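You operate a simulated robot arm through the tools that you are given. There is no shell and no other tool. Be economical: measure what you need, move in short steps, check, and stop when the job is done.

You are at the controls of a simulated robot arm. One attempt, no reset.

Task
Finish cleaning the hob and refit the long and small pan supports.
Fine: the hob is cold and stays off; wipe off the grease between the medium rings and the milk by the small ring with the green sponge, put it back; feet on the dimples. What is to be rubbed or washed off counts as gone when no trace of it is left.

The check looks at the end state, three seconds after you hand in, the way a careful person would. Anything else that was tipped, shoved, dropped, spilled or broken makes it a failure.

Robot
A 6-joint arm with a two-finger parallel gripper on a trunk, on a base that drives. Base frame: it is fixed to the floor where the robot stands at the start and does not move with it; the origin is under the middle of the robot, x ahead of it, y to its left, z up. Lengths are in cm, angles in degrees, forces in N, time in s.
With the tool pointing down near the work surface it reaches from about 32 to 70 cm from the robot's upright axis, wherever it stands. Its first joint turns from -166.0 to 166.0 degrees. Places, roughly: grease between the medium rings [80, 60, 90]; milk spill by the small ring [50, 50, 90]; seat of the long pan support [80, 60, 90]; seat of the small pan support [60, 50, 90]; small pan support (18x21x5 cm) [50, 100, 90]. Payload 4.1 kg.
The tool frame sits at the grasp point between the pads (the TCP): z along the fingers, y along the line on which they close. The tips reach 2.3 cm beyond it. Largest opening 9.4 cm; finger width 3.8, thickness 1; the body of the gripper, 5.4 by 9.6 cm, starts 3.9 cm behind the TCP.
Orientation is that of the tool frame in the base frame, as a unit quaternion [x, y, z, w]. With the fingers straight down and closing along the base's y, the tool's x points along the base's -x, its y along +y and its z along -z.

Tools
- The arm moves only by the tool apply_moves. Its arguments are lists of equal length, an entry for each row: "linear": the shift along the tool's x, y, z in cm, a list of three; "turn": the turn, a rotation vector about the tool's x, y, z in degrees, a list of three. In form: {"linear": [[tx, ty, tz], ...], "turn": [[wx, wy, wz], ...]}. A call has 1 to 10 rows; each row is the pose to reach, as a shift and turn from the pose commanded when the call began, along the tool's axes at that moment. "grip" is the gripper command, from -1 (fully open) to 1 (shut), values between in proportion, set as the call begins (left out, the last holds). Each row takes 0.2 s and may step no farther than 5 cm and 8.6 degrees from the row before; otherwise, or with a gripper value out of range, the whole call is refused. A pose out of reach is approached as far as the arm can. The call stops where the force on the tool passes 40 N (or 10 N more than at its start, if that is more) or the arm is blocked; 0.2 s more then pass. The fingers move at their own pace (about 4.5 cm/s each) and stop on an object; they squeeze with about 21 N. The grip force told is the motor's: it shows also when the fingers shut on nothing. Time passes only in rows, and 0.2 s behind the last, so rows that repeat a pose let the fingers close. The reply holds the time, the measured pose of the TCP, the force on the tool along the base axes, the opening and the grip force, in the units named above and with some noise, with the torque about the TCP (base axes, N m) and any sound that the robot's microphone picked up.
- Cameras (640 x 400 px; columns grow to the right, rows downward): "scene" is now at [1.81, 14.2, 155.69]; the picture's right is [-0.30, -0.95, 0.00], its down [-0.70, 0.22, -0.68] and it looks along [0.65, -0.21, -0.73] (base axes); focal length 281 px, centre (320, 200). "wrist" rides on the gripper at [8.6, 1.6, -7.4] in the tool frame; the picture's right is [-0.18, 0.98, 0.00], its down [-0.58, -0.11, -0.81] and it looks along [-0.79, -0.15, 0.59] (tool axes); focal length 243 px, centre (320, 200). There is no depth. A picture from a camera that has moved, and an enlarged one, comes with that camera's place and axes in the base frame and with its lens.
- get_image(camera): a new picture of that camera. No time passes.
- raise_lower(by): slides the trunk up (or, below 0, down) by that many cm; the arm and the scene camera ride with it, the base frame stays. It gives what a move gives, with no picture.
- drive_base(legs): drives the robot by 1 to 6 legs, each [ahead, turn to the left] in cm and degrees, along the robot's own axes; the way and the turn of a leg run together, so that a leg with both is an arc; at most 150 cm and 180 degrees a leg. The arm and the cameras ride along, it lands a little off, and it stops where it bumps. It gives what a move gives.
- pan_tilt(pan, tilt): turns the head with the scene camera to pan (to the left, within 155 degrees either way) and tilt (down, from -29 to 69), counted from straight ahead of the robot. It gives what a move gives.
- zoom(camera, box): a new picture of the part [left, top, right, bottom] of that camera's present view, enlarged. No time passes.
- hand_in(): hands the job in; it is judged then, once.

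Work in short steps. Places have to be worked out from the pictures, the camera data and where the tool is seen: move nearer, look again, correct. Check each grasp and each placing, and mend what went wrong. You have 120 turns and 98 pictures in all, those below and enlarged ones among them. Open the gripper and draw the arm clear of the work before you hand the job in, unless the task says otherwise; then end with one line.

The tools are called by a JSON object that holds its "op" and its "data". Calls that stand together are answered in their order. apply_moves: Moves the arm, as the interface text tells. Its arguments: {"type":"object","properties":{"linear":{"type":"array","items":{"type":"array","items":{"type":"number"}}},"turn":{"type":"array","items":{"type":"array","items":{"type":"number"}}},"grip":{"type":"number"}},"required":["linear","turn"]} The other tools are called the same way: raise_lower (by) slides the trunk up or down; drive_base (legs) drives the base; pan_tilt (pan, tilt) turns the head that bears the scene camera; get_image (camera) takes a picture; zoom (camera, box) takes an enlarged picture of a part of a camera's view; hand_in () hands the job in.

At the start:

```text
time: 0.0
eef_pos: [27.64, 35.34, 115.08]
tool_rot: [0.001, 1.0, 0.0, 0.0]
wrist_force: [-0.2, 1.0, -0.1]
moment: [0.01, 0.01, -0.01]
gripper_width: 9.41
gripper_force: 0.1
trunk travel left (down, up): [-52.5, 6.5]
robot x, y, heading: [0.21, 0.2, -0.1]
head pan, tilt: [-17.5, 47.0]
```

scene: 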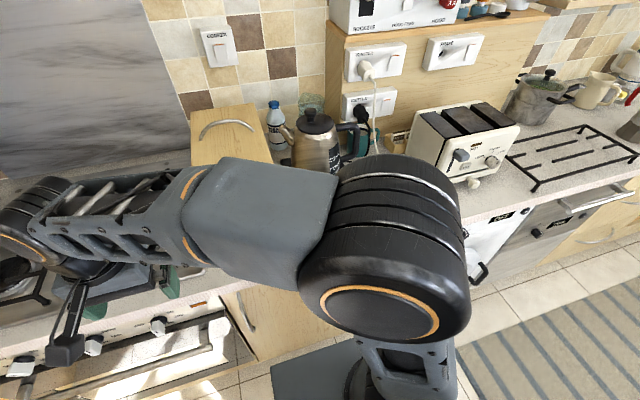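
wrist: 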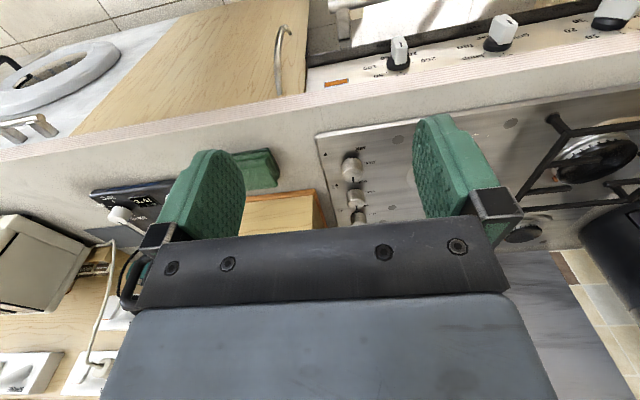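

The arm blocks the view and the hob is to the left, so I pan the head that way to look.

{"op": "pan_tilt", "data": {"pan": 35, "tilt": 40}}

{"op": "get_image", "data": {"camera": "scene"}}

```text
time: 1.2
eef_pos: [27.68, 35.28, 115.12]
tool_rot: [0.0, 1.0, 0.001, 0.0]
wrist_force: [0.8, -0.5, -0.3]
moment: [-0.01, 0.01, -0.03]
gripper_width: 9.4
gripper_force: 0.0
trunk travel left (down, up): [-52.5, 6.5]
robot x, y, heading: [0.12, -0.13, 0.2]
head pan, tilt: [35.0, 40.0]
```

```text
95 pictures are left
camera scene: at [1.18, 21.47, 156.69], right [0.57, -0.82, 0.0], down [-0.53, -0.37, -0.77], along [0.63, 0.44, -0.64], focal length 281 px, centre (320, 200)
```

scene: 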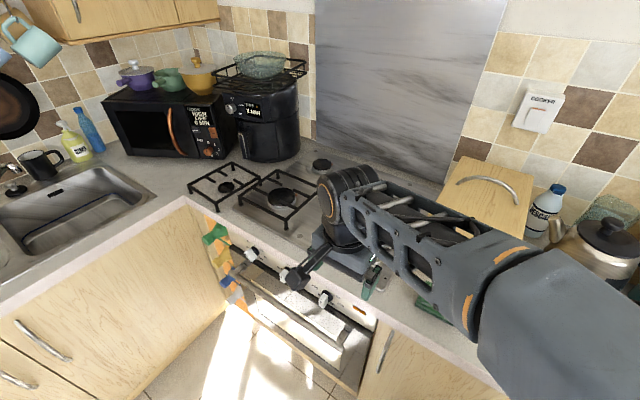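

A grate lies left of the hob, one sits on the hob, and there are others on the air fryer and on the right counter. I zoom in to tell them apart.

{"op": "zoom", "data": {"camera": "scene", "box": [160, 20, 400, 260]}}

{"op": "get_image", "data": {"camera": "wrist"}}

```text
1.67 times, centred on (280, 140) of scene
camera zoom: at [1.18, 21.47, 156.69], right [0.57, -0.82, 0.0], down [-0.53, -0.37, -0.77], along [0.63, 0.44, -0.64], focal length 469 px, centre (387, 300)
```

zoom: 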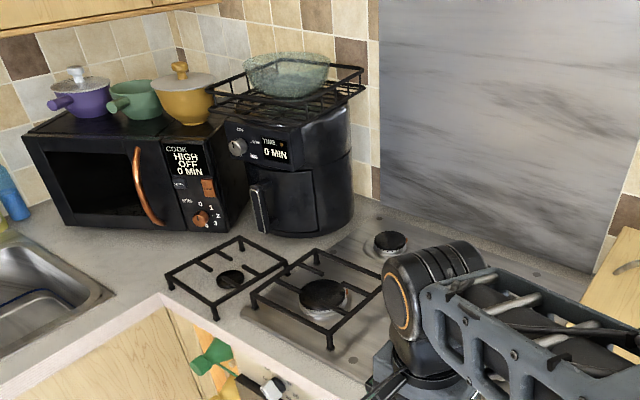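

```text
93 pictures are left
camera wrist: at [18.87, 36.93, 122.55], right [0.18, 0.98, 0.0], down [0.58, -0.11, 0.81], along [0.79, -0.15, -0.59], focal length 243 px, centre (320, 200)
```

wrist: 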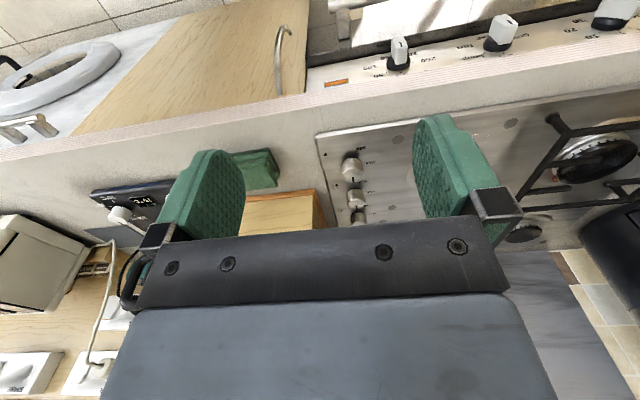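

The arm hides the hob, so I raise it a little and swing it to the right to see past it.

{"op": "apply_moves", "data": {"linear": [[0, 0, -4], [0, 0, -8], [-2, -4, -11], [-4, -8, -12], [-6, -12.5, -12], [-8, -17, -12], [-9, -21.5, -12], [-10, -26, -12], [-10.5, -30.5, -12], [-10.5, -35, -12]], "turn": [[0, 0, 0], [0, 0, 0], [0, 0, 0], [0, 0, 0], [0, 0, 0], [0, 0, 0], [0, 0, 0], [0, 0, 0], [0, 0, 0], [0, 0, 0]]}}

{"op": "get_image", "data": {"camera": "scene"}}

```text
refused: row 3 steps farther than a row can; nothing moved
```

```text
92 pictures are left
camera scene: at [1.18, 21.47, 156.69], right [0.57, -0.82, 0.0], down [-0.53, -0.37, -0.77], along [0.63, 0.44, -0.64], focal length 281 px, centre (320, 200)
```

scene: 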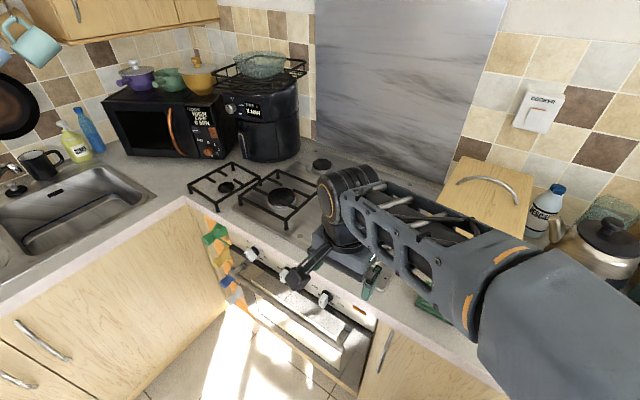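

The third row stepped too far, so I keep each row under 5 cm and retry.

{"op": "apply_moves", "data": {"linear": [[0, 0, -4], [0, 0, -8], [-2, -3, -10], [-4, -7, -11], [-6, -11, -12], [-8, -15, -12], [-9, -19.5, -12], [-10, -24, -12], [-10.5, -28.5, -12], [-10.5, -33, -12]], "turn": [[0, 0, 0], [0, 0, 0], [0, 0, 0], [0, 0, 0], [0, 0, 0], [0, 0, 0], [0, 0, 0], [0, 0, 0], [0, 0, 0], [0, 0, 0]]}}

{"op": "pan_tilt", "data": {"pan": 30, "tilt": 45}}

{"op": "get_image", "data": {"camera": "scene"}}

```text
time: 3.4
eef_pos: [37.8, 2.43, 127.29]
tool_rot: [0.0, 1.0, 0.0, 0.0]
wrist_force: [0.3, 0.4, 0.2]
moment: [-0.01, -0.01, 0.02]
gripper_width: 9.38
gripper_force: 0.0
trunk travel left (down, up): [-52.5, 6.5]
robot x, y, heading: [0.02, 0.03, -0.0]
head pan, tilt: [35.0, 40.0]
```

```text
time: 4.1
eef_pos: [37.86, 2.49, 127.43]
tool_rot: [-0.001, 1.0, 0.001, 0.0]
wrist_force: [0.3, -0.5, 0.6]
moment: [-0.02, 0.0, 0.0]
gripper_width: 9.39
gripper_force: 0.1
trunk travel left (down, up): [-52.5, 6.5]
robot x, y, heading: [0.3, 0.28, -0.1]
head pan, tilt: [30.0, 45.0]
```

```text
91 pictures are left
camera scene: at [1.26, 20.65, 155.97], right [0.5, -0.87, 0.0], down [-0.61, -0.35, -0.71], along [0.61, 0.35, -0.71], focal length 281 px, centre (320, 200)
```

scene: 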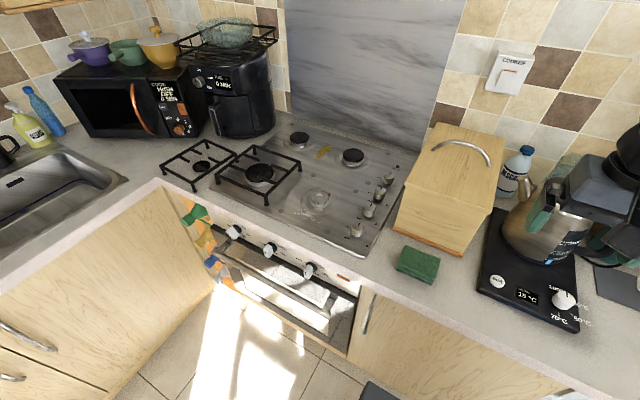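

Now the hob is clear: the medium rings are at the back with yellow grease between them, and the small ring is front right with the milk. I zoom in on these, and look at the grates on the fryer and the right counter.

{"op": "zoom", "data": {"camera": "scene", "box": [150, 110, 410, 270]}}

{"op": "zoom", "data": {"camera": "scene", "box": [140, 0, 300, 100]}}

{"op": "pan_tilt", "data": {"pan": -45, "tilt": 40}}

{"op": "get_image", "data": {"camera": "scene"}}

```text
2.46 times, centred on (280, 190) of scene
camera zoom: at [1.26, 20.65, 155.97], right [0.5, -0.87, 0.0], down [-0.61, -0.35, -0.71], along [0.61, 0.35, -0.71], focal length 692 px, centre (418, 225)
```

zoom: 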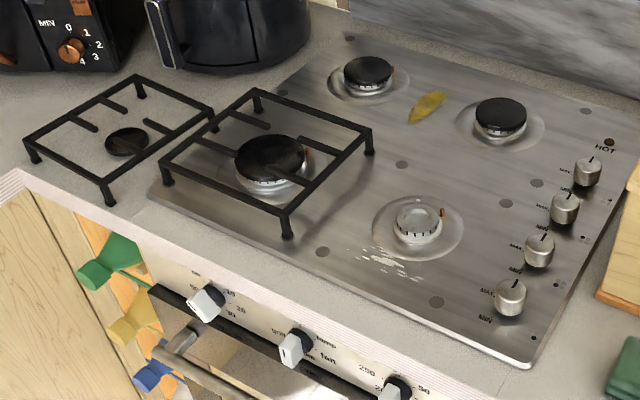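

```text
4.00 times, centred on (220, 50) of scene
camera zoom: at [1.26, 20.65, 155.97], right [0.5, -0.87, 0.0], down [-0.61, -0.35, -0.71], along [0.61, 0.35, -0.71], focal length 1125 px, centre (720, 800)
```

zoom: 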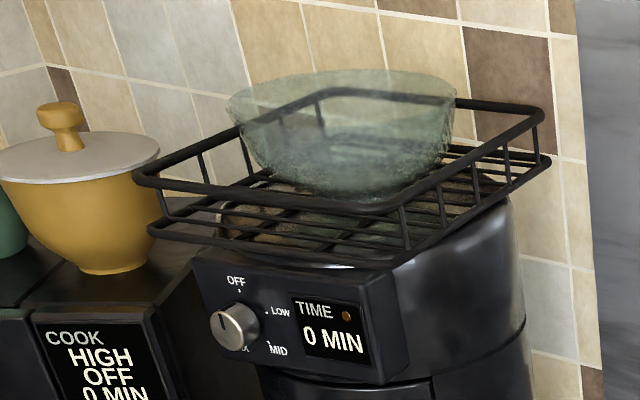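

```text
time: 5.5
eef_pos: [37.79, 2.44, 127.29]
tool_rot: [0.0, 1.0, 0.0, 0.0]
wrist_force: [-1.1, 0.0, 0.3]
moment: [0.01, 0.02, -0.01]
gripper_width: 9.38
gripper_force: 0.0
trunk travel left (down, up): [-52.5, 6.5]
robot x, y, heading: [-0.33, 0.43, -0.2]
head pan, tilt: [-45.0, 40.0]
```

```text
88 pictures are left
camera scene: at [0.23, 10.58, 156.69], right [-0.71, -0.71, 0.0], down [-0.45, 0.45, -0.77], along [0.54, -0.54, -0.64], focal length 281 px, centre (320, 200)
```

scene: 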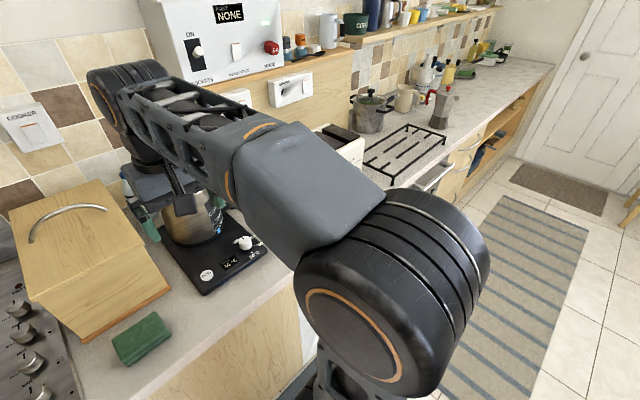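

The rack on the fryer is just a rack with a bowl. The long support lies on the right counter near (49,-90), and the sponge is near (48,18.5). I check how close the base stands to the counter, and zoom in on the sponge and the long support.

{"op": "zoom", "data": {"camera": "scene", "box": [310, 70, 500, 190]}}

{"op": "pan_tilt", "data": {"pan": 25, "tilt": 69}}

{"op": "get_image", "data": {"camera": "scene"}}

```text
3.33 times, centred on (405, 130) of scene
camera zoom: at [0.23, 10.58, 156.69], right [-0.71, -0.71, 0.0], down [-0.45, 0.45, -0.77], along [0.54, -0.54, -0.64], focal length 938 px, centre (37, 433)
```

zoom: 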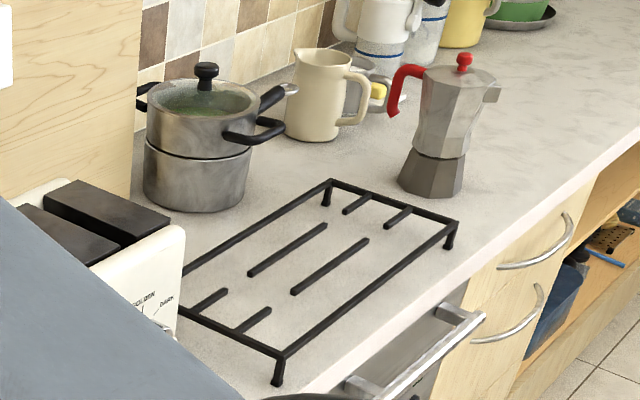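

```text
time: 7.0
eef_pos: [37.86, 2.61, 127.42]
tool_rot: [0.0, 1.0, 0.0, 0.0]
wrist_force: [0.6, -0.4, 0.4]
moment: [0.01, 0.01, -0.01]
gripper_width: 9.4
gripper_force: 0.0
trunk travel left (down, up): [-52.5, 6.5]
robot x, y, heading: [-0.02, -0.15, -0.2]
head pan, tilt: [25.0, 68.8]
```

```text
86 pictures are left
camera scene: at [-0.71, 18.95, 153.08], right [0.42, -0.91, 0.0], down [-0.84, -0.39, -0.36], along [0.33, 0.15, -0.93], focal length 281 px, centre (320, 200)
```

scene: 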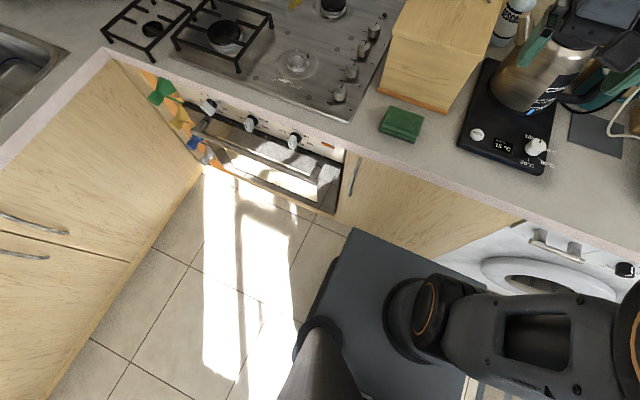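

The sponge is at about (48.7,18.3), and the bread bin front stands at x≈59.5. I move above the sponge and look with the wrist camera.

{"op": "apply_moves", "data": {"linear": [[-2, 4, 2], [-4, 8, 4], [-6, 11, 6], [-8, 14, 8], [-9.5, 16, 11], [-9.5, 16, 14], [-9.5, 16, 17]], "turn": [[0, 0, 0], [0, 0, 0], [0, 0, 0], [0, 0, 0], [0, 0, 0], [0, 0, 0], [0, 0, 0]]}}

{"op": "get_image", "data": {"camera": "wrist"}}

{"op": "get_image", "data": {"camera": "scene"}}

```text
time: 8.6
eef_pos: [47.47, 18.32, 110.18]
tool_rot: [-0.001, 1.0, 0.0, 0.0]
wrist_force: [-0.6, -0.4, 0.2]
moment: [-0.02, -0.02, 0.0]
gripper_width: 9.38
gripper_force: 0.0
trunk travel left (down, up): [-52.5, 6.5]
robot x, y, heading: [-0.14, 0.05, 0.2]
head pan, tilt: [25.0, 68.8]
```

```text
85 pictures are left
camera wrist: at [38.78, 19.89, 117.44], right [0.18, 0.98, 0.0], down [0.58, -0.11, 0.81], along [0.79, -0.15, -0.59], focal length 243 px, centre (320, 200)
```

wrist: 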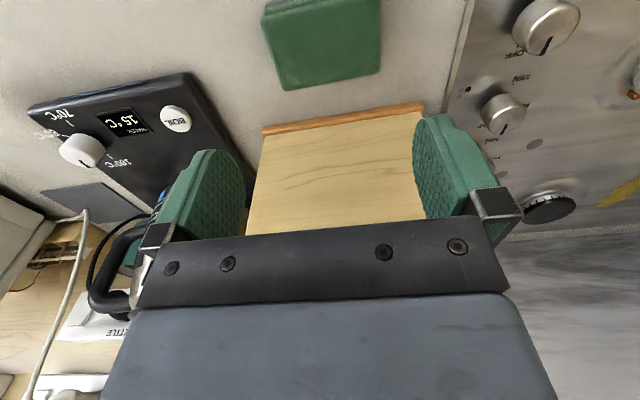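

```text
84 pictures are left
camera scene: at [-0.7, 18.96, 153.08], right [0.42, -0.91, 0.0], down [-0.84, -0.39, -0.36], along [0.33, 0.15, -0.93], focal length 281 px, centre (320, 200)
```

scene: 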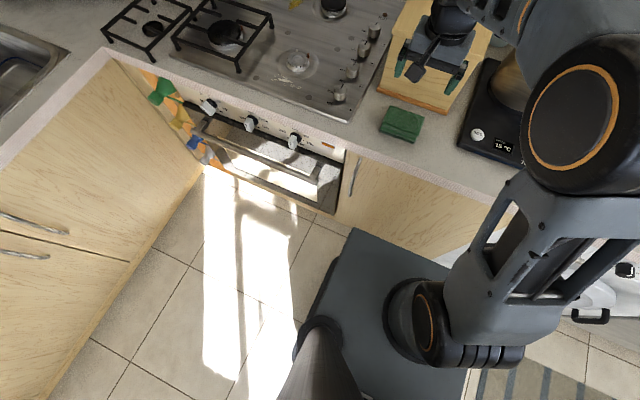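

The sponge measures about 6 by 9.3 cm, with its centre at (48,18.7) and its long side along y. I turn the tool by -90° so it closes along x.

{"op": "apply_moves", "data": {"linear": [[0, 0, 0], [0, 0, 0], [0, 0, 0], [0, 0, 0], [0, 0, 0], [-0.5, 0.3, 0], [-0.5, 0.3, 0], [-0.5, 0.3, 0], [-0.5, 0.3, 0], [-0.5, 0.3, 0]], "turn": [[0, 0, -8.5], [0, 0, -17], [0, 0, -25.5], [0, 0, -34], [0, 0, -42.5], [0, 0, -51], [0, 0, -59.5], [0, 0, -68], [0, 0, -76.5], [0, 0, -85]]}}

{"op": "apply_moves", "data": {"linear": [[0, 0, 3], [0, 0, 6]], "turn": [[0, 0, -5], [0, 0, -5]]}}

{"op": "get_image", "data": {"camera": "wrist"}}

{"op": "zoom", "data": {"camera": "scene", "box": [320, 20, 560, 170]}}

```text
time: 10.8
eef_pos: [48.09, 18.47, 110.16]
tool_rot: [-0.677, 0.736, 0.0, 0.0]
wrist_force: [-0.3, 0.0, 0.0]
moment: [-0.03, 0.03, -0.02]
gripper_width: 9.42
gripper_force: 0.1
trunk travel left (down, up): [-52.5, 6.5]
robot x, y, heading: [0.1, -0.38, -0.1]
head pan, tilt: [25.0, 68.8]
```

```text
time: 11.3
eef_pos: [48.1, 18.66, 104.1]
tool_rot: [0.707, -0.707, 0.0, 0.0]
wrist_force: [0.2, -0.5, -0.4]
moment: [0.01, 0.03, 0.0]
gripper_width: 9.4
gripper_force: 0.1
trunk travel left (down, up): [-52.5, 6.5]
robot x, y, heading: [0.06, -0.08, -0.1]
head pan, tilt: [25.0, 68.8]
```

```text
83 pictures are left
camera wrist: at [46.44, 9.98, 111.52], right [-0.98, 0.18, 0.0], down [0.11, 0.58, 0.81], along [0.15, 0.79, -0.59], focal length 243 px, centre (320, 200)
```

wrist: 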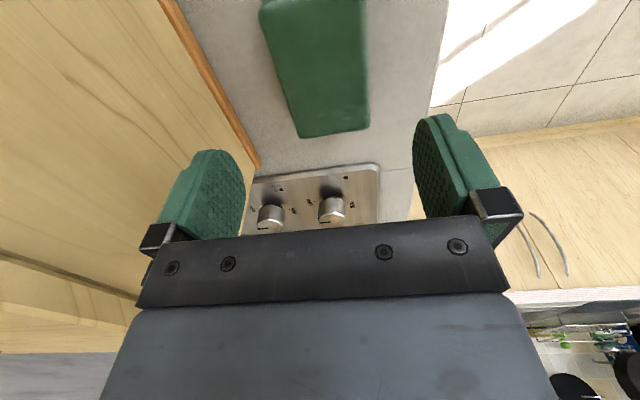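

```text
2.67 times, centred on (440, 95) of scene
camera zoom: at [-0.68, 18.97, 153.08], right [0.42, -0.91, 0.0], down [-0.84, -0.39, -0.36], along [0.33, 0.15, -0.93], focal length 750 px, centre (0, 480)
```

zoom: 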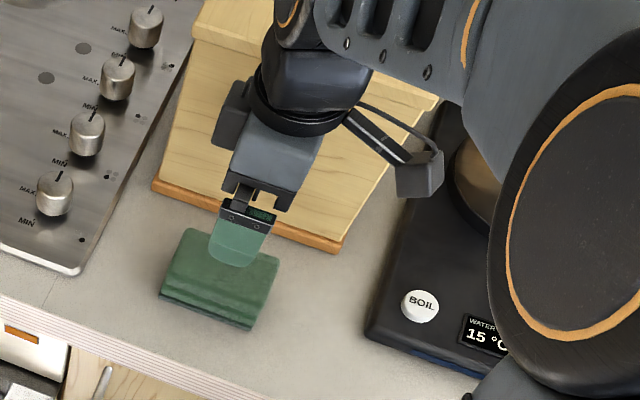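

Alignment is good. I go down to z≈94.6, then close.

{"op": "apply_moves", "data": {"linear": [[0.2, -0.3, 4], [0.2, -0.3, 7], [0.2, -0.3, 9.5]], "turn": [[0, 0, 0], [0, 0, 0], [0, 0, 0]]}}

{"op": "apply_moves", "data": {"linear": [[0, 0, 0], [0, 0, 0], [0, 0, 0], [0, 0, 0], [0, 0, 0]], "turn": [[0, 0, 0], [0, 0, 0], [0, 0, 0], [0, 0, 0], [0, 0, 0]], "grip": 1}}

{"op": "get_image", "data": {"camera": "wrist"}}

```text
time: 12.2
eef_pos: [48.29, 18.39, 94.78]
tool_rot: [-0.707, 0.707, -0.001, 0.001]
wrist_force: [-0.2, -0.6, 0.2]
moment: [0.0, 0.0, -0.04]
gripper_width: 9.42
gripper_force: 0.1
trunk travel left (down, up): [-52.5, 6.5]
robot x, y, heading: [0.14, 0.22, -0.2]
head pan, tilt: [25.0, 68.8]
```

```text
time: 13.3
eef_pos: [48.38, 18.52, 94.67]
tool_rot: [0.707, -0.707, -0.001, 0.0]
wrist_force: [-0.6, 0.7, -0.3]
moment: [-0.01, 0.0, 0.01]
gripper_width: 6.12
gripper_force: 21.4
trunk travel left (down, up): [-52.5, 6.5]
robot x, y, heading: [-0.42, 0.41, -0.2]
head pan, tilt: [25.0, 68.8]
```

```text
81 pictures are left
camera wrist: at [46.67, 9.78, 102.13], right [-0.98, 0.18, 0.0], down [0.11, 0.58, 0.81], along [0.15, 0.79, -0.59], focal length 243 px, centre (320, 200)
```

wrist: 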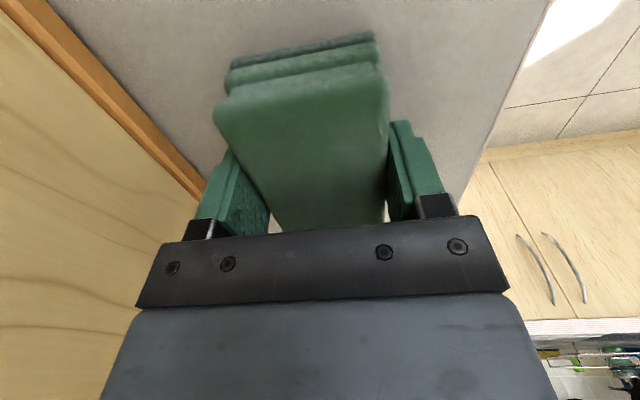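

The sponge is held (6.1 cm, 21 N); its underside touches the counter at TCP z≈94.7. I lift it and draw in before driving left.

{"op": "apply_moves", "data": {"linear": [[0, 0, -4], [0, 0, -8], [0, 0, -12], [0, 0, -16], [0, -3, -20], [2, -6, -22], [5, -9, -24]], "turn": [[0, 0, 0], [0, 0, 0], [0, 0, 0], [0, 0, 0], [0, 0, 0], [0, 0, 0], [0, 0, 0]]}}

{"op": "drive_base", "data": {"legs": [[0, 90], [58, 0], [0, -90]]}}

{"op": "pan_tilt", "data": {"pan": 20, "tilt": 60}}

{"op": "get_image", "data": {"camera": "scene"}}

```text
time: 14.9
eef_pos: [57.31, 13.1, 118.82]
tool_rot: [-0.707, 0.707, 0.0, 0.0]
wrist_force: [0.6, -0.4, 0.3]
moment: [0.02, 0.01, 0.01]
gripper_width: 6.12
gripper_force: 21.0
trunk travel left (down, up): [-52.5, 6.5]
robot x, y, heading: [-0.0, -0.02, -0.1]
head pan, tilt: [25.0, 68.8]
```

```text
time: 26.0
eef_pos: [56.21, 73.17, 118.71]
tool_rot: [0.712, -0.702, -0.001, 0.0]
wrist_force: [0.0, 0.5, 1.2]
moment: [-0.01, 0.04, 0.02]
gripper_width: 6.1
gripper_force: 21.4
trunk travel left (down, up): [-52.5, 6.5]
robot x, y, heading: [-0.67, 58.92, 1.1]
head pan, tilt: [25.0, 68.8]
```

```text
time: 26.7
eef_pos: [56.1, 73.17, 118.75]
tool_rot: [0.713, -0.701, 0.0, -0.001]
wrist_force: [-0.4, 0.7, -1.1]
moment: [0.0, 0.02, -0.01]
gripper_width: 6.12
gripper_force: 20.9
trunk travel left (down, up): [-52.5, 6.5]
robot x, y, heading: [-0.96, 58.78, 0.8]
head pan, tilt: [20.0, 60.0]
```

```text
80 pictures are left
camera scene: at [-0.81, 77.83, 154.01], right [0.36, -0.93, 0.0], down [-0.81, -0.31, -0.5], along [0.47, 0.18, -0.87], focal length 281 px, centre (320, 200)
```

scene: 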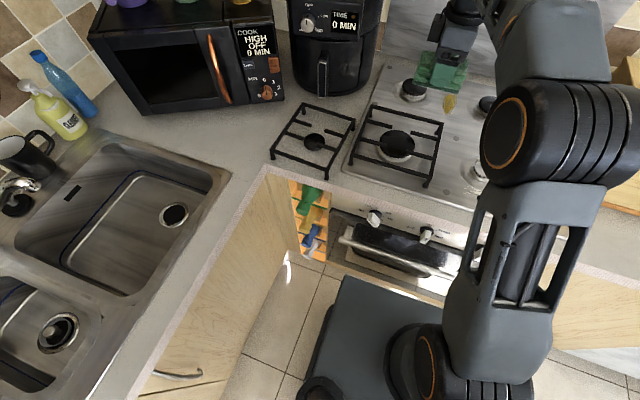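

The robot is now at (-0.8,58.8). My last lateral axis was reversed, but nothing was touched. I drive ahead a little to get the back rings within reach, then check.

{"op": "drive_base", "data": {"legs": [[6, -1]]}}

{"op": "get_image", "data": {"camera": "scene"}}

```text
time: 27.6
eef_pos: [62.48, 72.18, 118.68]
tool_rot: [-0.707, 0.707, 0.0, 0.001]
wrist_force: [0.6, -0.3, 0.1]
moment: [0.02, 0.04, 0.03]
gripper_width: 6.12
gripper_force: 20.7
trunk travel left (down, up): [-52.5, 6.5]
robot x, y, heading: [5.14, 59.04, -0.0]
head pan, tilt: [20.0, 60.0]
```

```text
79 pictures are left
camera scene: at [5.7, 77.88, 154.02], right [0.34, -0.94, 0.0], down [-0.81, -0.3, -0.5], along [0.47, 0.17, -0.87], focal length 281 px, centre (320, 200)
```

scene: 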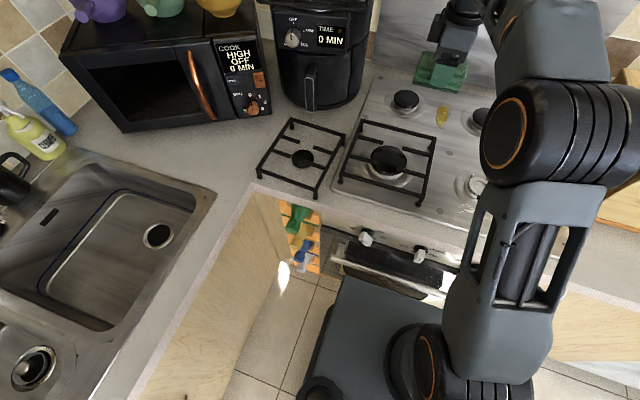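

The plate's corner now looks close to the oven handle, so before driving further I test how far the arm reaches towards the grease at (80,64).

{"op": "apply_moves", "data": {"linear": [[4, -2, 0], [7.9, -4, 2], [7.9, -8, 4], [7.9, -12, 6], [7.9, -15, 9], [7.9, -17.5, 12]], "turn": [[0, 0, 0], [0, 0, 0], [0, 0, 0], [0, 0, 0], [0, 0, 0], [0, 0, 0]]}}

{"op": "get_image", "data": {"camera": "wrist"}}

{"op": "get_image", "data": {"camera": "scene"}}

```text
time: 29.0
eef_pos: [73.93, 64.22, 108.3]
tool_rot: [-0.707, 0.708, -0.001, 0.0]
wrist_force: [0.7, -0.5, -0.1]
moment: [0.01, -0.03, 0.01]
gripper_width: 6.13
gripper_force: 20.9
out of reach, approached as far as the arm can: row 4, 5, 6
trunk travel left (down, up): [-52.5, 6.5]
robot x, y, heading: [4.86, 58.64, -0.1]
head pan, tilt: [20.0, 60.0]
```

```text
78 pictures are left
camera wrist: at [72.34, 55.58, 115.65], right [-0.98, 0.19, 0.0], down [0.11, 0.58, 0.81], along [0.15, 0.79, -0.59], focal length 243 px, centre (320, 200)
```

wrist: 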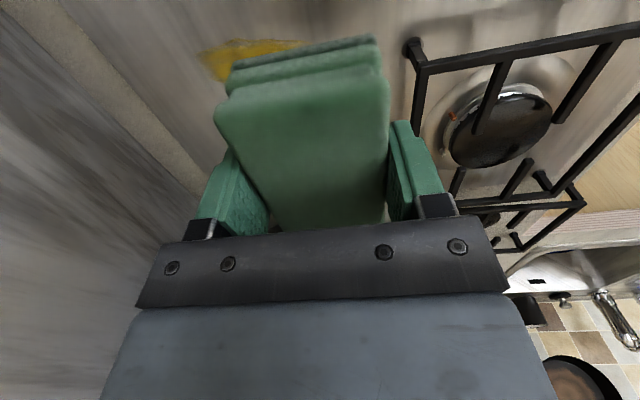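

```text
77 pictures are left
camera scene: at [5.57, 77.88, 154.02], right [0.34, -0.94, 0.0], down [-0.81, -0.3, -0.5], along [0.47, 0.17, -0.87], focal length 281 px, centre (320, 200)
```

scene: 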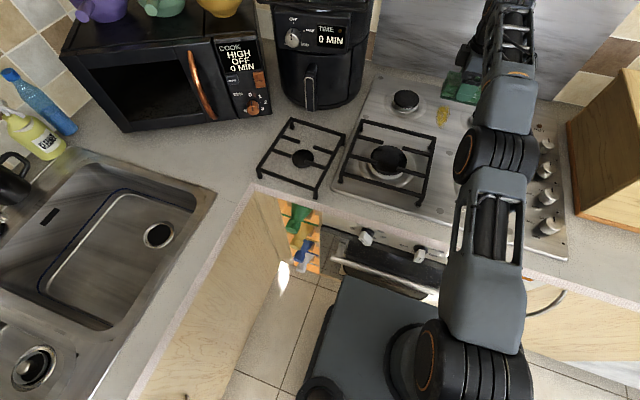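

Reach ends at about 69 cm from the axis, and the grease spans x≈76–85 at y≈64.4. The base therefore has to get closer, so I creep ahead by 3 cm.

{"op": "drive_base", "data": {"legs": [[3, 0]]}}

{"op": "zoom", "data": {"camera": "scene", "box": [240, 200, 480, 400]}}

```text
time: 29.9
eef_pos: [77.11, 64.19, 108.2]
tool_rot: [-0.707, 0.707, 0.0, -0.001]
wrist_force: [0.4, 0.3, -0.2]
moment: [-0.02, 0.01, -0.01]
gripper_width: 6.12
gripper_force: 21.3
trunk travel left (down, up): [-52.5, 6.5]
robot x, y, heading: [8.08, 59.01, 0.3]
head pan, tilt: [20.0, 60.0]
```

```text
2.00 times, centred on (360, 300) of scene
camera zoom: at [8.68, 77.88, 154.02], right [0.34, -0.94, 0.0], down [-0.81, -0.3, -0.5], along [0.47, 0.17, -0.87], focal length 563 px, centre (240, 0)
```

zoom: 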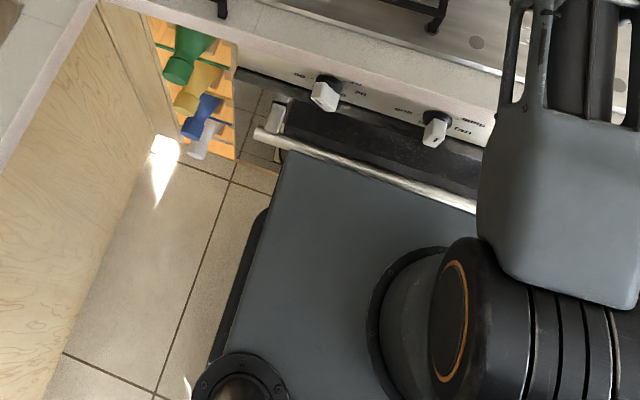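

The handle now overlaps the plate's edge, so the plate passes beneath it and there is still room. I creep on.

{"op": "drive_base", "data": {"legs": [[3, -0.3]]}}

{"op": "zoom", "data": {"camera": "scene", "box": [240, 200, 480, 400]}}

```text
time: 30.7
eef_pos: [80.04, 63.83, 108.2]
tool_rot: [-0.704, 0.71, 0.0, -0.001]
wrist_force: [0.0, -1.7, 0.9]
moment: [0.01, -0.01, 0.0]
gripper_width: 6.12
gripper_force: 20.7
trunk travel left (down, up): [-52.5, 6.5]
robot x, y, heading: [11.01, 59.19, -0.3]
head pan, tilt: [20.0, 60.0]
```

```text
2.00 times, centred on (360, 300) of scene
camera zoom: at [11.76, 77.86, 154.02], right [0.34, -0.94, 0.0], down [-0.82, -0.29, -0.5], along [0.47, 0.17, -0.87], focal length 563 px, centre (240, 0)
```

zoom: 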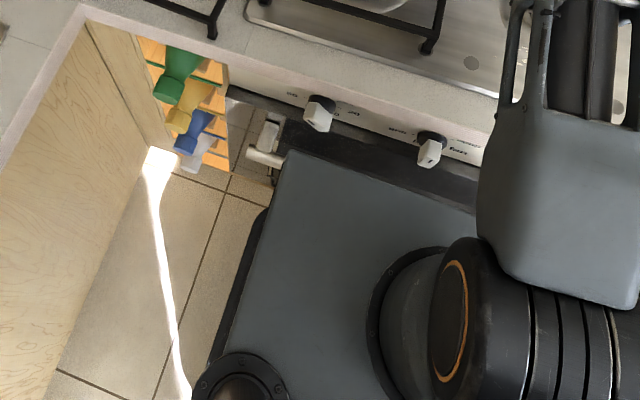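

The plate now slides above the handle and there are about 4 cm left to the knobs. I go 2 cm more.

{"op": "drive_base", "data": {"legs": [[2, 0.3]]}}

{"op": "zoom", "data": {"camera": "scene", "box": [240, 200, 480, 400]}}

{"op": "get_image", "data": {"camera": "wrist"}}

```text
time: 31.5
eef_pos: [81.99, 64.21, 108.05]
tool_rot: [-0.707, 0.707, 0.001, 0.0]
wrist_force: [0.1, 0.6, -0.4]
moment: [0.0, 0.02, -0.01]
gripper_width: 6.1
gripper_force: 20.1
trunk travel left (down, up): [-52.5, 6.5]
robot x, y, heading: [12.78, 58.89, -0.0]
head pan, tilt: [20.0, 60.0]
```

```text
2.00 times, centred on (360, 300) of scene
camera zoom: at [13.66, 77.86, 154.02], right [0.34, -0.94, 0.0], down [-0.81, -0.3, -0.5], along [0.47, 0.17, -0.87], focal length 563 px, centre (240, 0)
```

zoom: 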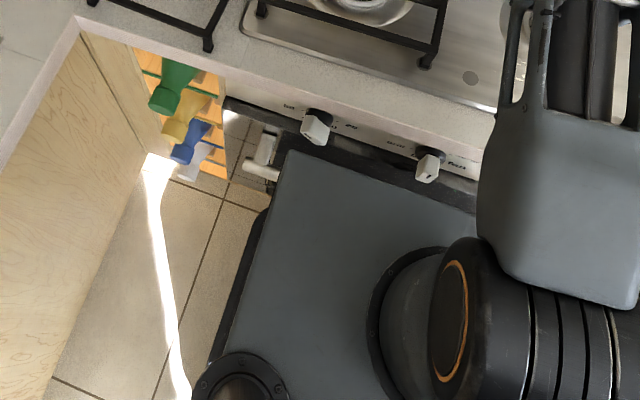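

```text
73 pictures are left
camera wrist: at [80.4, 55.55, 115.55], right [-0.98, 0.19, 0.0], down [0.11, 0.58, 0.81], along [0.15, 0.79, -0.59], focal length 243 px, centre (320, 200)
```

wrist: 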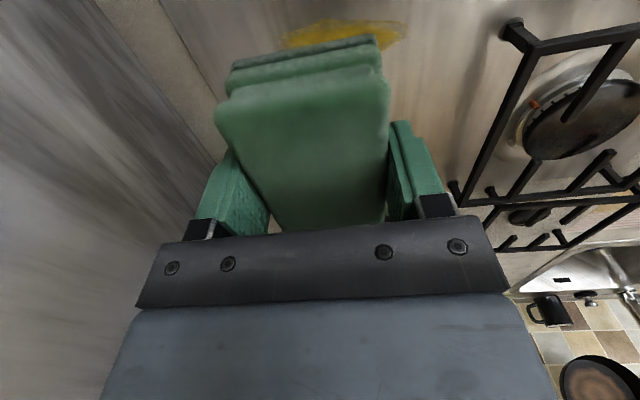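

The robot is at x≈12.8 and the TCP at (82,64.2), over the far part of the grease. I lower gently, starting with a step to z≈99.

{"op": "apply_moves", "data": {"linear": [[0, 0, 3], [0, 0, 6], [0, 0, 9]], "turn": [[0, 0, 0], [0, 0, 0], [0, 0, 0]]}}

```text
time: 32.3
eef_pos: [82.17, 64.15, 99.16]
tool_rot: [-0.707, 0.708, 0.0, 0.0]
wrist_force: [0.0, 0.0, 0.2]
moment: [-0.02, -0.01, 0.0]
gripper_width: 6.12
gripper_force: 20.9
trunk travel left (down, up): [-52.5, 6.5]
robot x, y, heading: [13.15, 59.51, -0.1]
head pan, tilt: [20.0, 60.0]
```

I go on down in small steps until contact.

{"op": "apply_moves", "data": {"linear": [[0, 0, 1.5], [0, 0, 2.5], [0, 0, 3], [0, 0, 3.5], [0, 0, 3.9]], "turn": [[0, 0, 0], [0, 0, 0], [0, 0, 0], [0, 0, 0], [0, 0, 0]]}}

```text
time: 33.5
eef_pos: [82.13, 64.18, 95.52]
tool_rot: [-0.707, 0.708, -0.001, 0.001]
wrist_force: [0.7, -0.8, 8.5]
moment: [0.07, 0.2, 0.03]
gripper_width: 6.12
gripper_force: 20.7
trunk travel left (down, up): [-52.5, 6.5]
robot x, y, heading: [12.85, 59.21, -0.1]
head pan, tilt: [20.0, 60.0]
```

There is contact with 8.5 N. I rub back and forth along x.

{"op": "apply_moves", "data": {"linear": [[0, 1.5, 0], [0, 3, 0], [0, 4.5, 0], [0, 3, 0], [0, 1.5, 0], [0, 0, 0], [0, -1, 0], [0, 1, 0], [0, 3, 0], [0, 4.5, 0]], "turn": [[0, 0, 0], [0, 0, 0], [0, 0, 0], [0, 0, 0], [0, 0, 0], [0, 0, 0], [0, 0, 0], [0, 0, 0], [0, 0, 0], [0, 0, 0]]}}

{"op": "apply_moves", "data": {"linear": [[0, -1.5, 0], [0, -3, 0], [0, -4.5, 0], [0, -5.5, 0], [0, -4, 0], [0, -2, 0], [0, 0, 0], [0, 0, -4], [0, 0, -8], [0, 4, -10]], "turn": [[0, 0, 0], [0, 0, 0], [0, 0, 0], [0, 0, 0], [0, 0, 0], [0, 0, 0], [0, 0, 0], [0, 0, 0], [0, 0, 0], [0, 0, 0]]}}

{"op": "get_image", "data": {"camera": "scene"}}

```text
time: 35.7
eef_pos: [77.67, 64.33, 95.56]
tool_rot: [-0.707, 0.707, -0.003, 0.001]
wrist_force: [6.2, -0.5, 20.1]
moment: [0.02, -0.13, 0.01]
gripper_width: 6.1
gripper_force: 20.4
trunk travel left (down, up): [-52.5, 6.5]
robot x, y, heading: [12.93, 59.35, 0.0]
head pan, tilt: [20.0, 60.0]
```

```text
time: 37.9
eef_pos: [73.69, 64.39, 105.22]
tool_rot: [-0.706, 0.708, 0.001, 0.0]
wrist_force: [0.0, -1.1, -0.8]
moment: [0.01, 0.03, 0.02]
gripper_width: 6.13
gripper_force: 21.4
trunk travel left (down, up): [-52.5, 6.5]
robot x, y, heading: [12.91, 58.85, 0.2]
head pan, tilt: [20.0, 60.0]
```

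```text
72 pictures are left
camera scene: at [13.52, 77.86, 154.01], right [0.34, -0.94, 0.0], down [-0.81, -0.3, -0.5], along [0.47, 0.17, -0.87], focal length 281 px, centre (320, 200)
```

scene: 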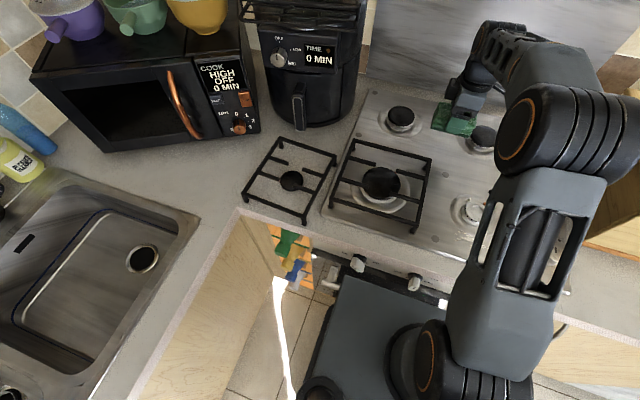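

I move back over the front of the hob towards the milk and then check the grease area.

{"op": "apply_moves", "data": {"linear": [[2, 4, -3], [4, 8, -5], [6, 12, -5], [8, 16, -5], [10, 20, -4], [11, 24, -2]], "turn": [[0, 0, 0], [0, 0, 0], [0, 0, 0], [0, 0, 0], [0, 0, 0], [0, 0, 0]]}}

{"op": "get_image", "data": {"camera": "wrist"}}

{"op": "zoom", "data": {"camera": "scene", "box": [370, 80, 560, 220]}}

```text
refused: row 1 steps farther than a row can; nothing moved
```

```text
71 pictures are left
camera wrist: at [71.98, 55.67, 112.58], right [-0.98, 0.19, 0.0], down [0.11, 0.58, 0.81], along [0.15, 0.79, -0.59], focal length 243 px, centre (320, 200)
```

wrist: 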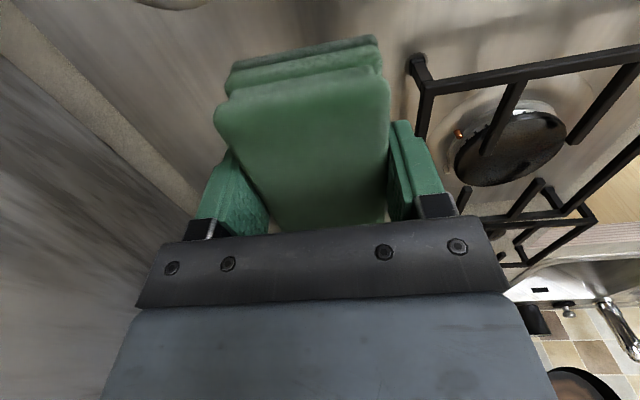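

```text
2.86 times, centred on (465, 150) of scene
camera zoom: at [13.52, 77.86, 154.01], right [0.34, -0.94, 0.0], down [-0.81, -0.3, -0.5], along [0.47, 0.17, -0.87], focal length 804 px, centre (-94, 343)
```

zoom: 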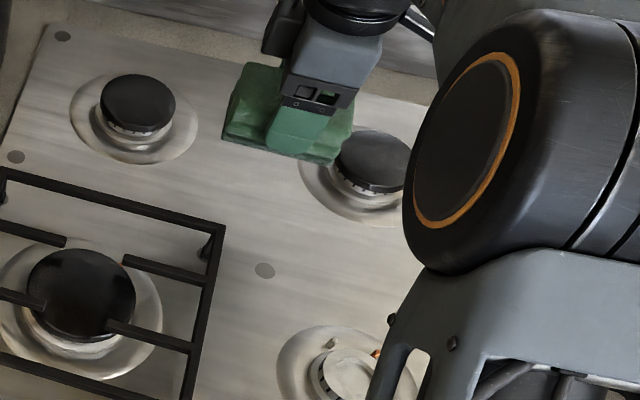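

A row was too long again, so I use shorter steps.

{"op": "apply_moves", "data": {"linear": [[1.5, 3, -2], [3, 6, -4], [5, 10, -4], [7, 14, -4], [9, 18, -4], [11, 22, -3], [11, 25, -1]], "turn": [[0, 0, 0], [0, 0, 0], [0, 0, 0], [0, 0, 0], [0, 0, 0], [0, 0, 0], [0, 0, 0]]}}

{"op": "get_image", "data": {"camera": "wrist"}}

{"op": "zoom", "data": {"camera": "scene", "box": [370, 80, 560, 220]}}

```text
time: 39.5
eef_pos: [48.62, 53.17, 106.32]
tool_rot: [-0.707, 0.708, 0.001, 0.0]
wrist_force: [0.4, -0.3, -0.2]
moment: [0.02, -0.02, -0.04]
gripper_width: 6.1
gripper_force: 21.0
trunk travel left (down, up): [-52.5, 6.5]
robot x, y, heading: [13.02, 59.13, -0.0]
head pan, tilt: [20.0, 60.0]
```

```text
69 pictures are left
camera wrist: at [46.89, 44.57, 113.65], right [-0.98, 0.19, 0.0], down [0.11, 0.58, 0.81], along [0.15, 0.79, -0.59], focal length 243 px, centre (320, 200)
```

wrist: 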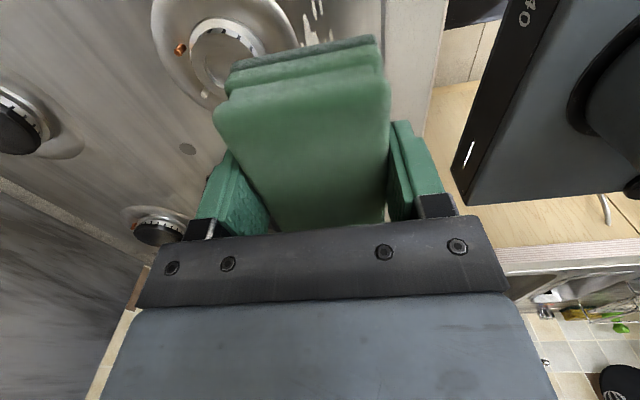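

```text
2.86 times, centred on (465, 150) of scene
camera zoom: at [13.55, 77.85, 154.02], right [0.34, -0.94, 0.0], down [-0.81, -0.3, -0.5], along [0.47, 0.17, -0.87], focal length 804 px, centre (-94, 343)
```

zoom: 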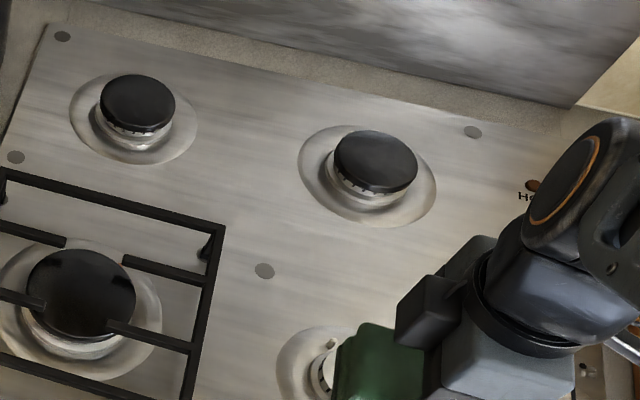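

The grease is fully gone. Now I lower onto the milk with TCP x≈48.1, keeping clear of the burner crown at x≥52.5.

{"op": "apply_moves", "data": {"linear": [[0.5, 0.5, 3.5], [0.5, 0.5, 7], [0.5, 0.5, 9], [0.5, 0.5, 9.8], [0.5, 0.5, 10.4], [0.5, 0.5, 10.9]], "turn": [[0, 0, 0], [0, 0, 0], [0, 0, 0], [0, 0, 0], [0, 0, 0], [0, 0, 0]]}}

```text
time: 40.9
eef_pos: [48.04, 52.56, 95.58]
tool_rot: [-0.706, 0.708, 0.0, 0.001]
wrist_force: [0.3, -0.5, -0.4]
moment: [0.04, 0.02, -0.04]
gripper_width: 6.13
gripper_force: 21.0
trunk travel left (down, up): [-52.5, 6.5]
robot x, y, heading: [13.13, 58.84, -0.0]
head pan, tilt: [20.0, 60.0]
```

Not quite in contact yet, so I press 0.3 cm further and rub along y with small x shifts.

{"op": "apply_moves", "data": {"linear": [[0, 0, 0.2], [0, 0, 0.35], [1.5, 0, 0.35], [3, 0, 0.35], [1.5, 0, 0.35], [0, 0, 0.35], [-1.5, 0, 0.35], [-2.5, 0, 0.35], [-1, 0, 0.35], [0, 0, 0.35]], "turn": [[0, 0, 0], [0, 0, 0], [0, 0, 0], [0, 0, 0], [0, 0, 0], [0, 0, 0], [0, 0, 0], [0, 0, 0], [0, 0, 0], [0, 0, 0]]}}

{"op": "apply_moves", "data": {"linear": [[0, 1, 0], [1.5, 1, 0], [2.5, 1, 0], [2.5, 0, 0], [1, 0, 0], [0, 1, 0], [-1.5, 1, 0], [-1.5, 0, 0], [0, 0, 0]], "turn": [[0, 0, 0], [0, 0, 0], [0, 0, 0], [0, 0, 0], [0, 0, 0], [0, 0, 0], [0, 0, 0], [0, 0, 0], [0, 0, 0]]}}

{"op": "apply_moves", "data": {"linear": [[0, 0, -4], [0, 0, -8], [2, 0, -12], [6, 0, -15], [10.5, 0, -16], [15, 0, -16], [19.5, 0, -16]], "turn": [[0, 0, 0], [0, 0, 0], [0, 0, 0], [0, 0, 0], [0, 0, 0], [0, 0, 0], [0, 0, 0]]}}

{"op": "get_image", "data": {"camera": "scene"}}

```text
time: 43.1
eef_pos: [47.98, 52.93, 95.09]
tool_rot: [-0.706, 0.708, 0.001, 0.0]
wrist_force: [0.1, 8.1, 17.1]
moment: [0.2, -0.07, 0.0]
gripper_width: 6.12
gripper_force: 20.9
trunk travel left (down, up): [-52.5, 6.5]
robot x, y, heading: [13.26, 58.77, -0.5]
head pan, tilt: [20.0, 60.0]
```

```text
time: 45.1
eef_pos: [48.01, 52.75, 95.09]
tool_rot: [-0.707, 0.708, 0.0, -0.001]
wrist_force: [-0.3, -0.4, -1.3]
moment: [0.02, 0.0, 0.04]
gripper_width: 6.12
gripper_force: 21.1
trunk travel left (down, up): [-52.5, 6.5]
robot x, y, heading: [13.34, 58.86, -0.3]
head pan, tilt: [20.0, 60.0]
```

```text
time: 46.7
eef_pos: [47.9, 33.21, 110.93]
tool_rot: [-0.706, 0.708, 0.0, 0.0]
wrist_force: [0.4, -0.2, 0.2]
moment: [0.01, 0.0, 0.0]
gripper_width: 6.11
gripper_force: 21.5
trunk travel left (down, up): [-52.5, 6.5]
robot x, y, heading: [12.94, 58.8, -0.2]
head pan, tilt: [20.0, 60.0]
```

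```text
67 pictures are left
camera scene: at [13.59, 77.79, 154.03], right [0.34, -0.94, 0.0], down [-0.81, -0.3, -0.5], along [0.47, 0.17, -0.87], focal length 281 px, centre (320, 200)
```

scene: 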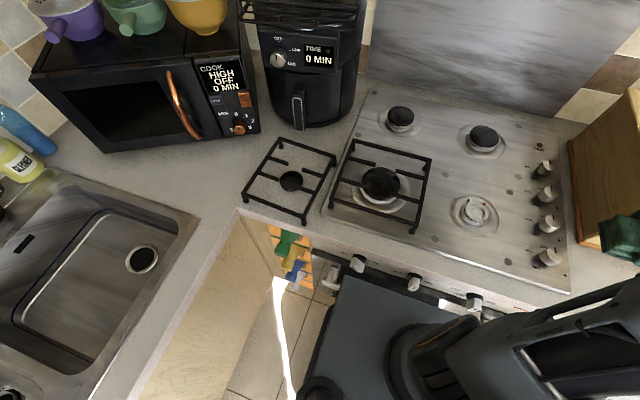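

I zoom in on the small ring and the wiped areas.

{"op": "zoom", "data": {"camera": "scene", "box": [410, 160, 570, 260]}}

{"op": "zoom", "data": {"camera": "scene", "box": [230, 80, 590, 280]}}

```text
4.00 times, centred on (490, 210) of scene
camera zoom: at [13.59, 77.79, 154.03], right [0.34, -0.94, 0.0], down [-0.81, -0.3, -0.5], along [0.47, 0.17, -0.87], focal length 1125 px, centre (-360, 160)
```

zoom: 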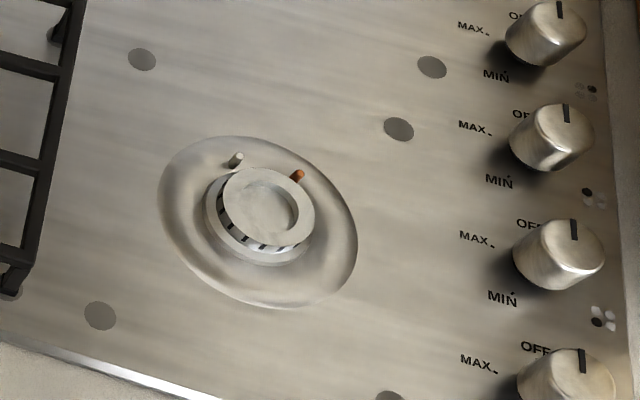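

```text
1.78 times, centred on (410, 180) of scene
camera zoom: at [13.59, 77.79, 154.03], right [0.34, -0.94, 0.0], down [-0.81, -0.3, -0.5], along [0.47, 0.17, -0.87], focal length 500 px, centre (160, 236)
```

zoom: 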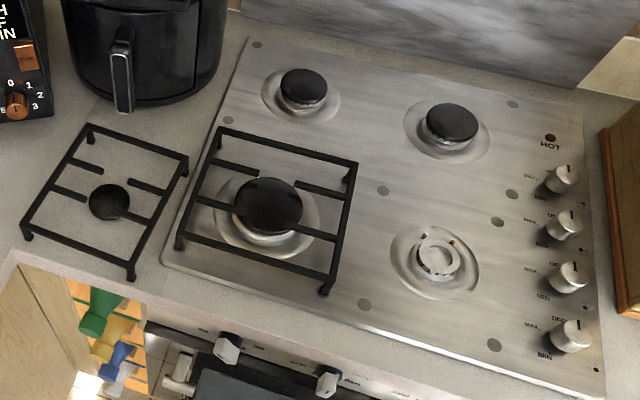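

Both spills are fully gone. The seat dimples work out as: small x 46.8–66.6, y 44.3–60.8 (centre 56.7,52.5); long x 72.5–92.5, y 42.4–87. Now I carry the sponge back to (48.4,18.5).

{"op": "apply_moves", "data": {"linear": [[4, -0.2, 0], [8, -0.4, 0], [12, -0.4, 2], [14.7, -0.4, 5], [14.7, -0.4, 9], [14.7, -0.4, 13], [14.7, -0.4, 15.3]], "turn": [[0, 0, 0], [0, 0, 0], [0, 0, 0], [0, 0, 0], [0, 0, 0], [0, 0, 0], [0, 0, 0]]}}

```text
time: 48.3
eef_pos: [48.32, 18.52, 95.81]
tool_rot: [-0.706, 0.708, 0.0, 0.0]
wrist_force: [-0.4, -0.5, -0.4]
moment: [0.01, -0.01, 0.01]
gripper_width: 6.11
gripper_force: 21.0
trunk travel left (down, up): [-52.5, 6.5]
robot x, y, heading: [13.28, 58.42, -0.1]
head pan, tilt: [20.0, 60.0]
```

I set it down and release it, opening only as far as the 9.4 cm limit, as before.

{"op": "apply_moves", "data": {"linear": [[0, 0, 0.6], [0, 0, 1.1]], "turn": [[0, 0, 0], [0, 0, 0]]}}

{"op": "apply_moves", "data": {"linear": [[0, 0, 0], [0, 0, 0], [0, 0, 0], [0, 0, 0], [0, 0, -4], [0, 0, -8], [0, 0, -12], [0, 0, -16], [-3, 0, -19]], "turn": [[0, 0, 0], [0, 0, 0], [0, 0, 0], [0, 0, 0], [0, 0, 0], [0, 0, 0], [0, 0, 0], [0, 0, 0], [0, 0, 0]], "grip": -1}}

{"op": "pan_tilt", "data": {"pan": -25, "tilt": 55}}

{"op": "get_image", "data": {"camera": "scene"}}

```text
time: 48.9
eef_pos: [48.29, 18.52, 94.75]
tool_rot: [-0.707, 0.707, 0.0, 0.001]
wrist_force: [1.2, 0.2, -0.7]
moment: [0.04, -0.02, 0.01]
gripper_width: 6.13
gripper_force: 20.4
trunk travel left (down, up): [-52.5, 6.5]
robot x, y, heading: [13.03, 59.48, -0.0]
head pan, tilt: [20.0, 60.0]
```

```text
time: 50.9
eef_pos: [48.26, 21.7, 113.54]
tool_rot: [-0.707, 0.707, 0.0, 0.0]
wrist_force: [0.2, 0.4, 0.1]
moment: [0.01, 0.02, 0.01]
gripper_width: 9.39
gripper_force: 0.1
trunk travel left (down, up): [-52.5, 6.5]
robot x, y, heading: [12.85, 58.79, 0.2]
head pan, tilt: [20.0, 60.0]
```

```text
time: 52.0
eef_pos: [48.17, 21.66, 113.5]
tool_rot: [-0.706, 0.708, 0.0, 0.0]
wrist_force: [-0.3, 0.8, 0.1]
moment: [-0.01, 0.0, 0.01]
gripper_width: 9.4
gripper_force: 0.1
trunk travel left (down, up): [-52.5, 6.5]
robot x, y, heading: [13.06, 58.76, -0.1]
head pan, tilt: [-25.0, 55.0]
```

```text
64 pictures are left
camera scene: at [13.85, 72.52, 154.63], right [-0.42, -0.91, 0.0], down [-0.74, 0.35, -0.57], along [0.52, -0.24, -0.82], focal length 281 px, centre (320, 200)
```

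scene: 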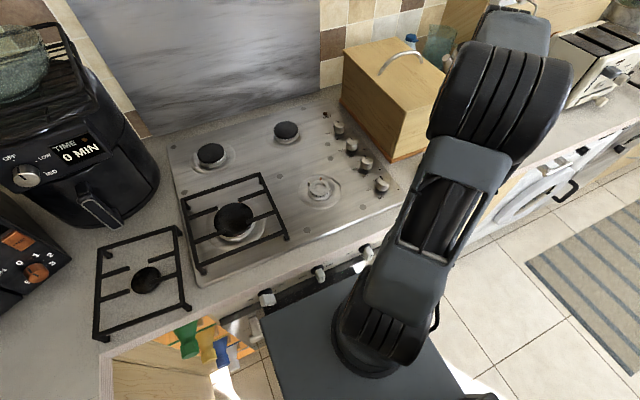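

The sponge is back in place. Next comes the small support, so I zoom in on it.

{"op": "zoom", "data": {"camera": "scene", "box": [70, 200, 230, 360]}}

```text
2.50 times, centred on (150, 280) of scene
camera zoom: at [13.85, 72.52, 154.63], right [-0.42, -0.91, 0.0], down [-0.74, 0.35, -0.57], along [0.52, -0.24, -0.82], focal length 703 px, centre (745, 0)
```

zoom: 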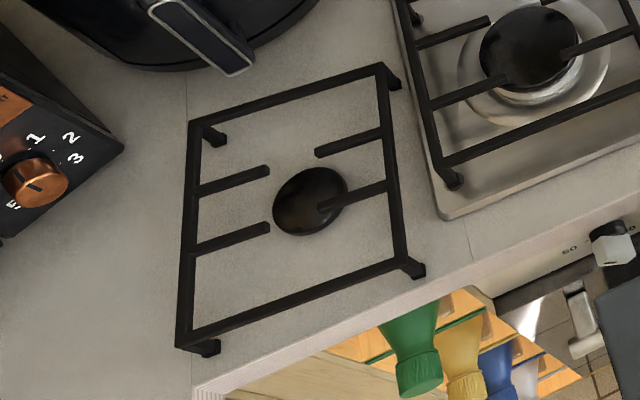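

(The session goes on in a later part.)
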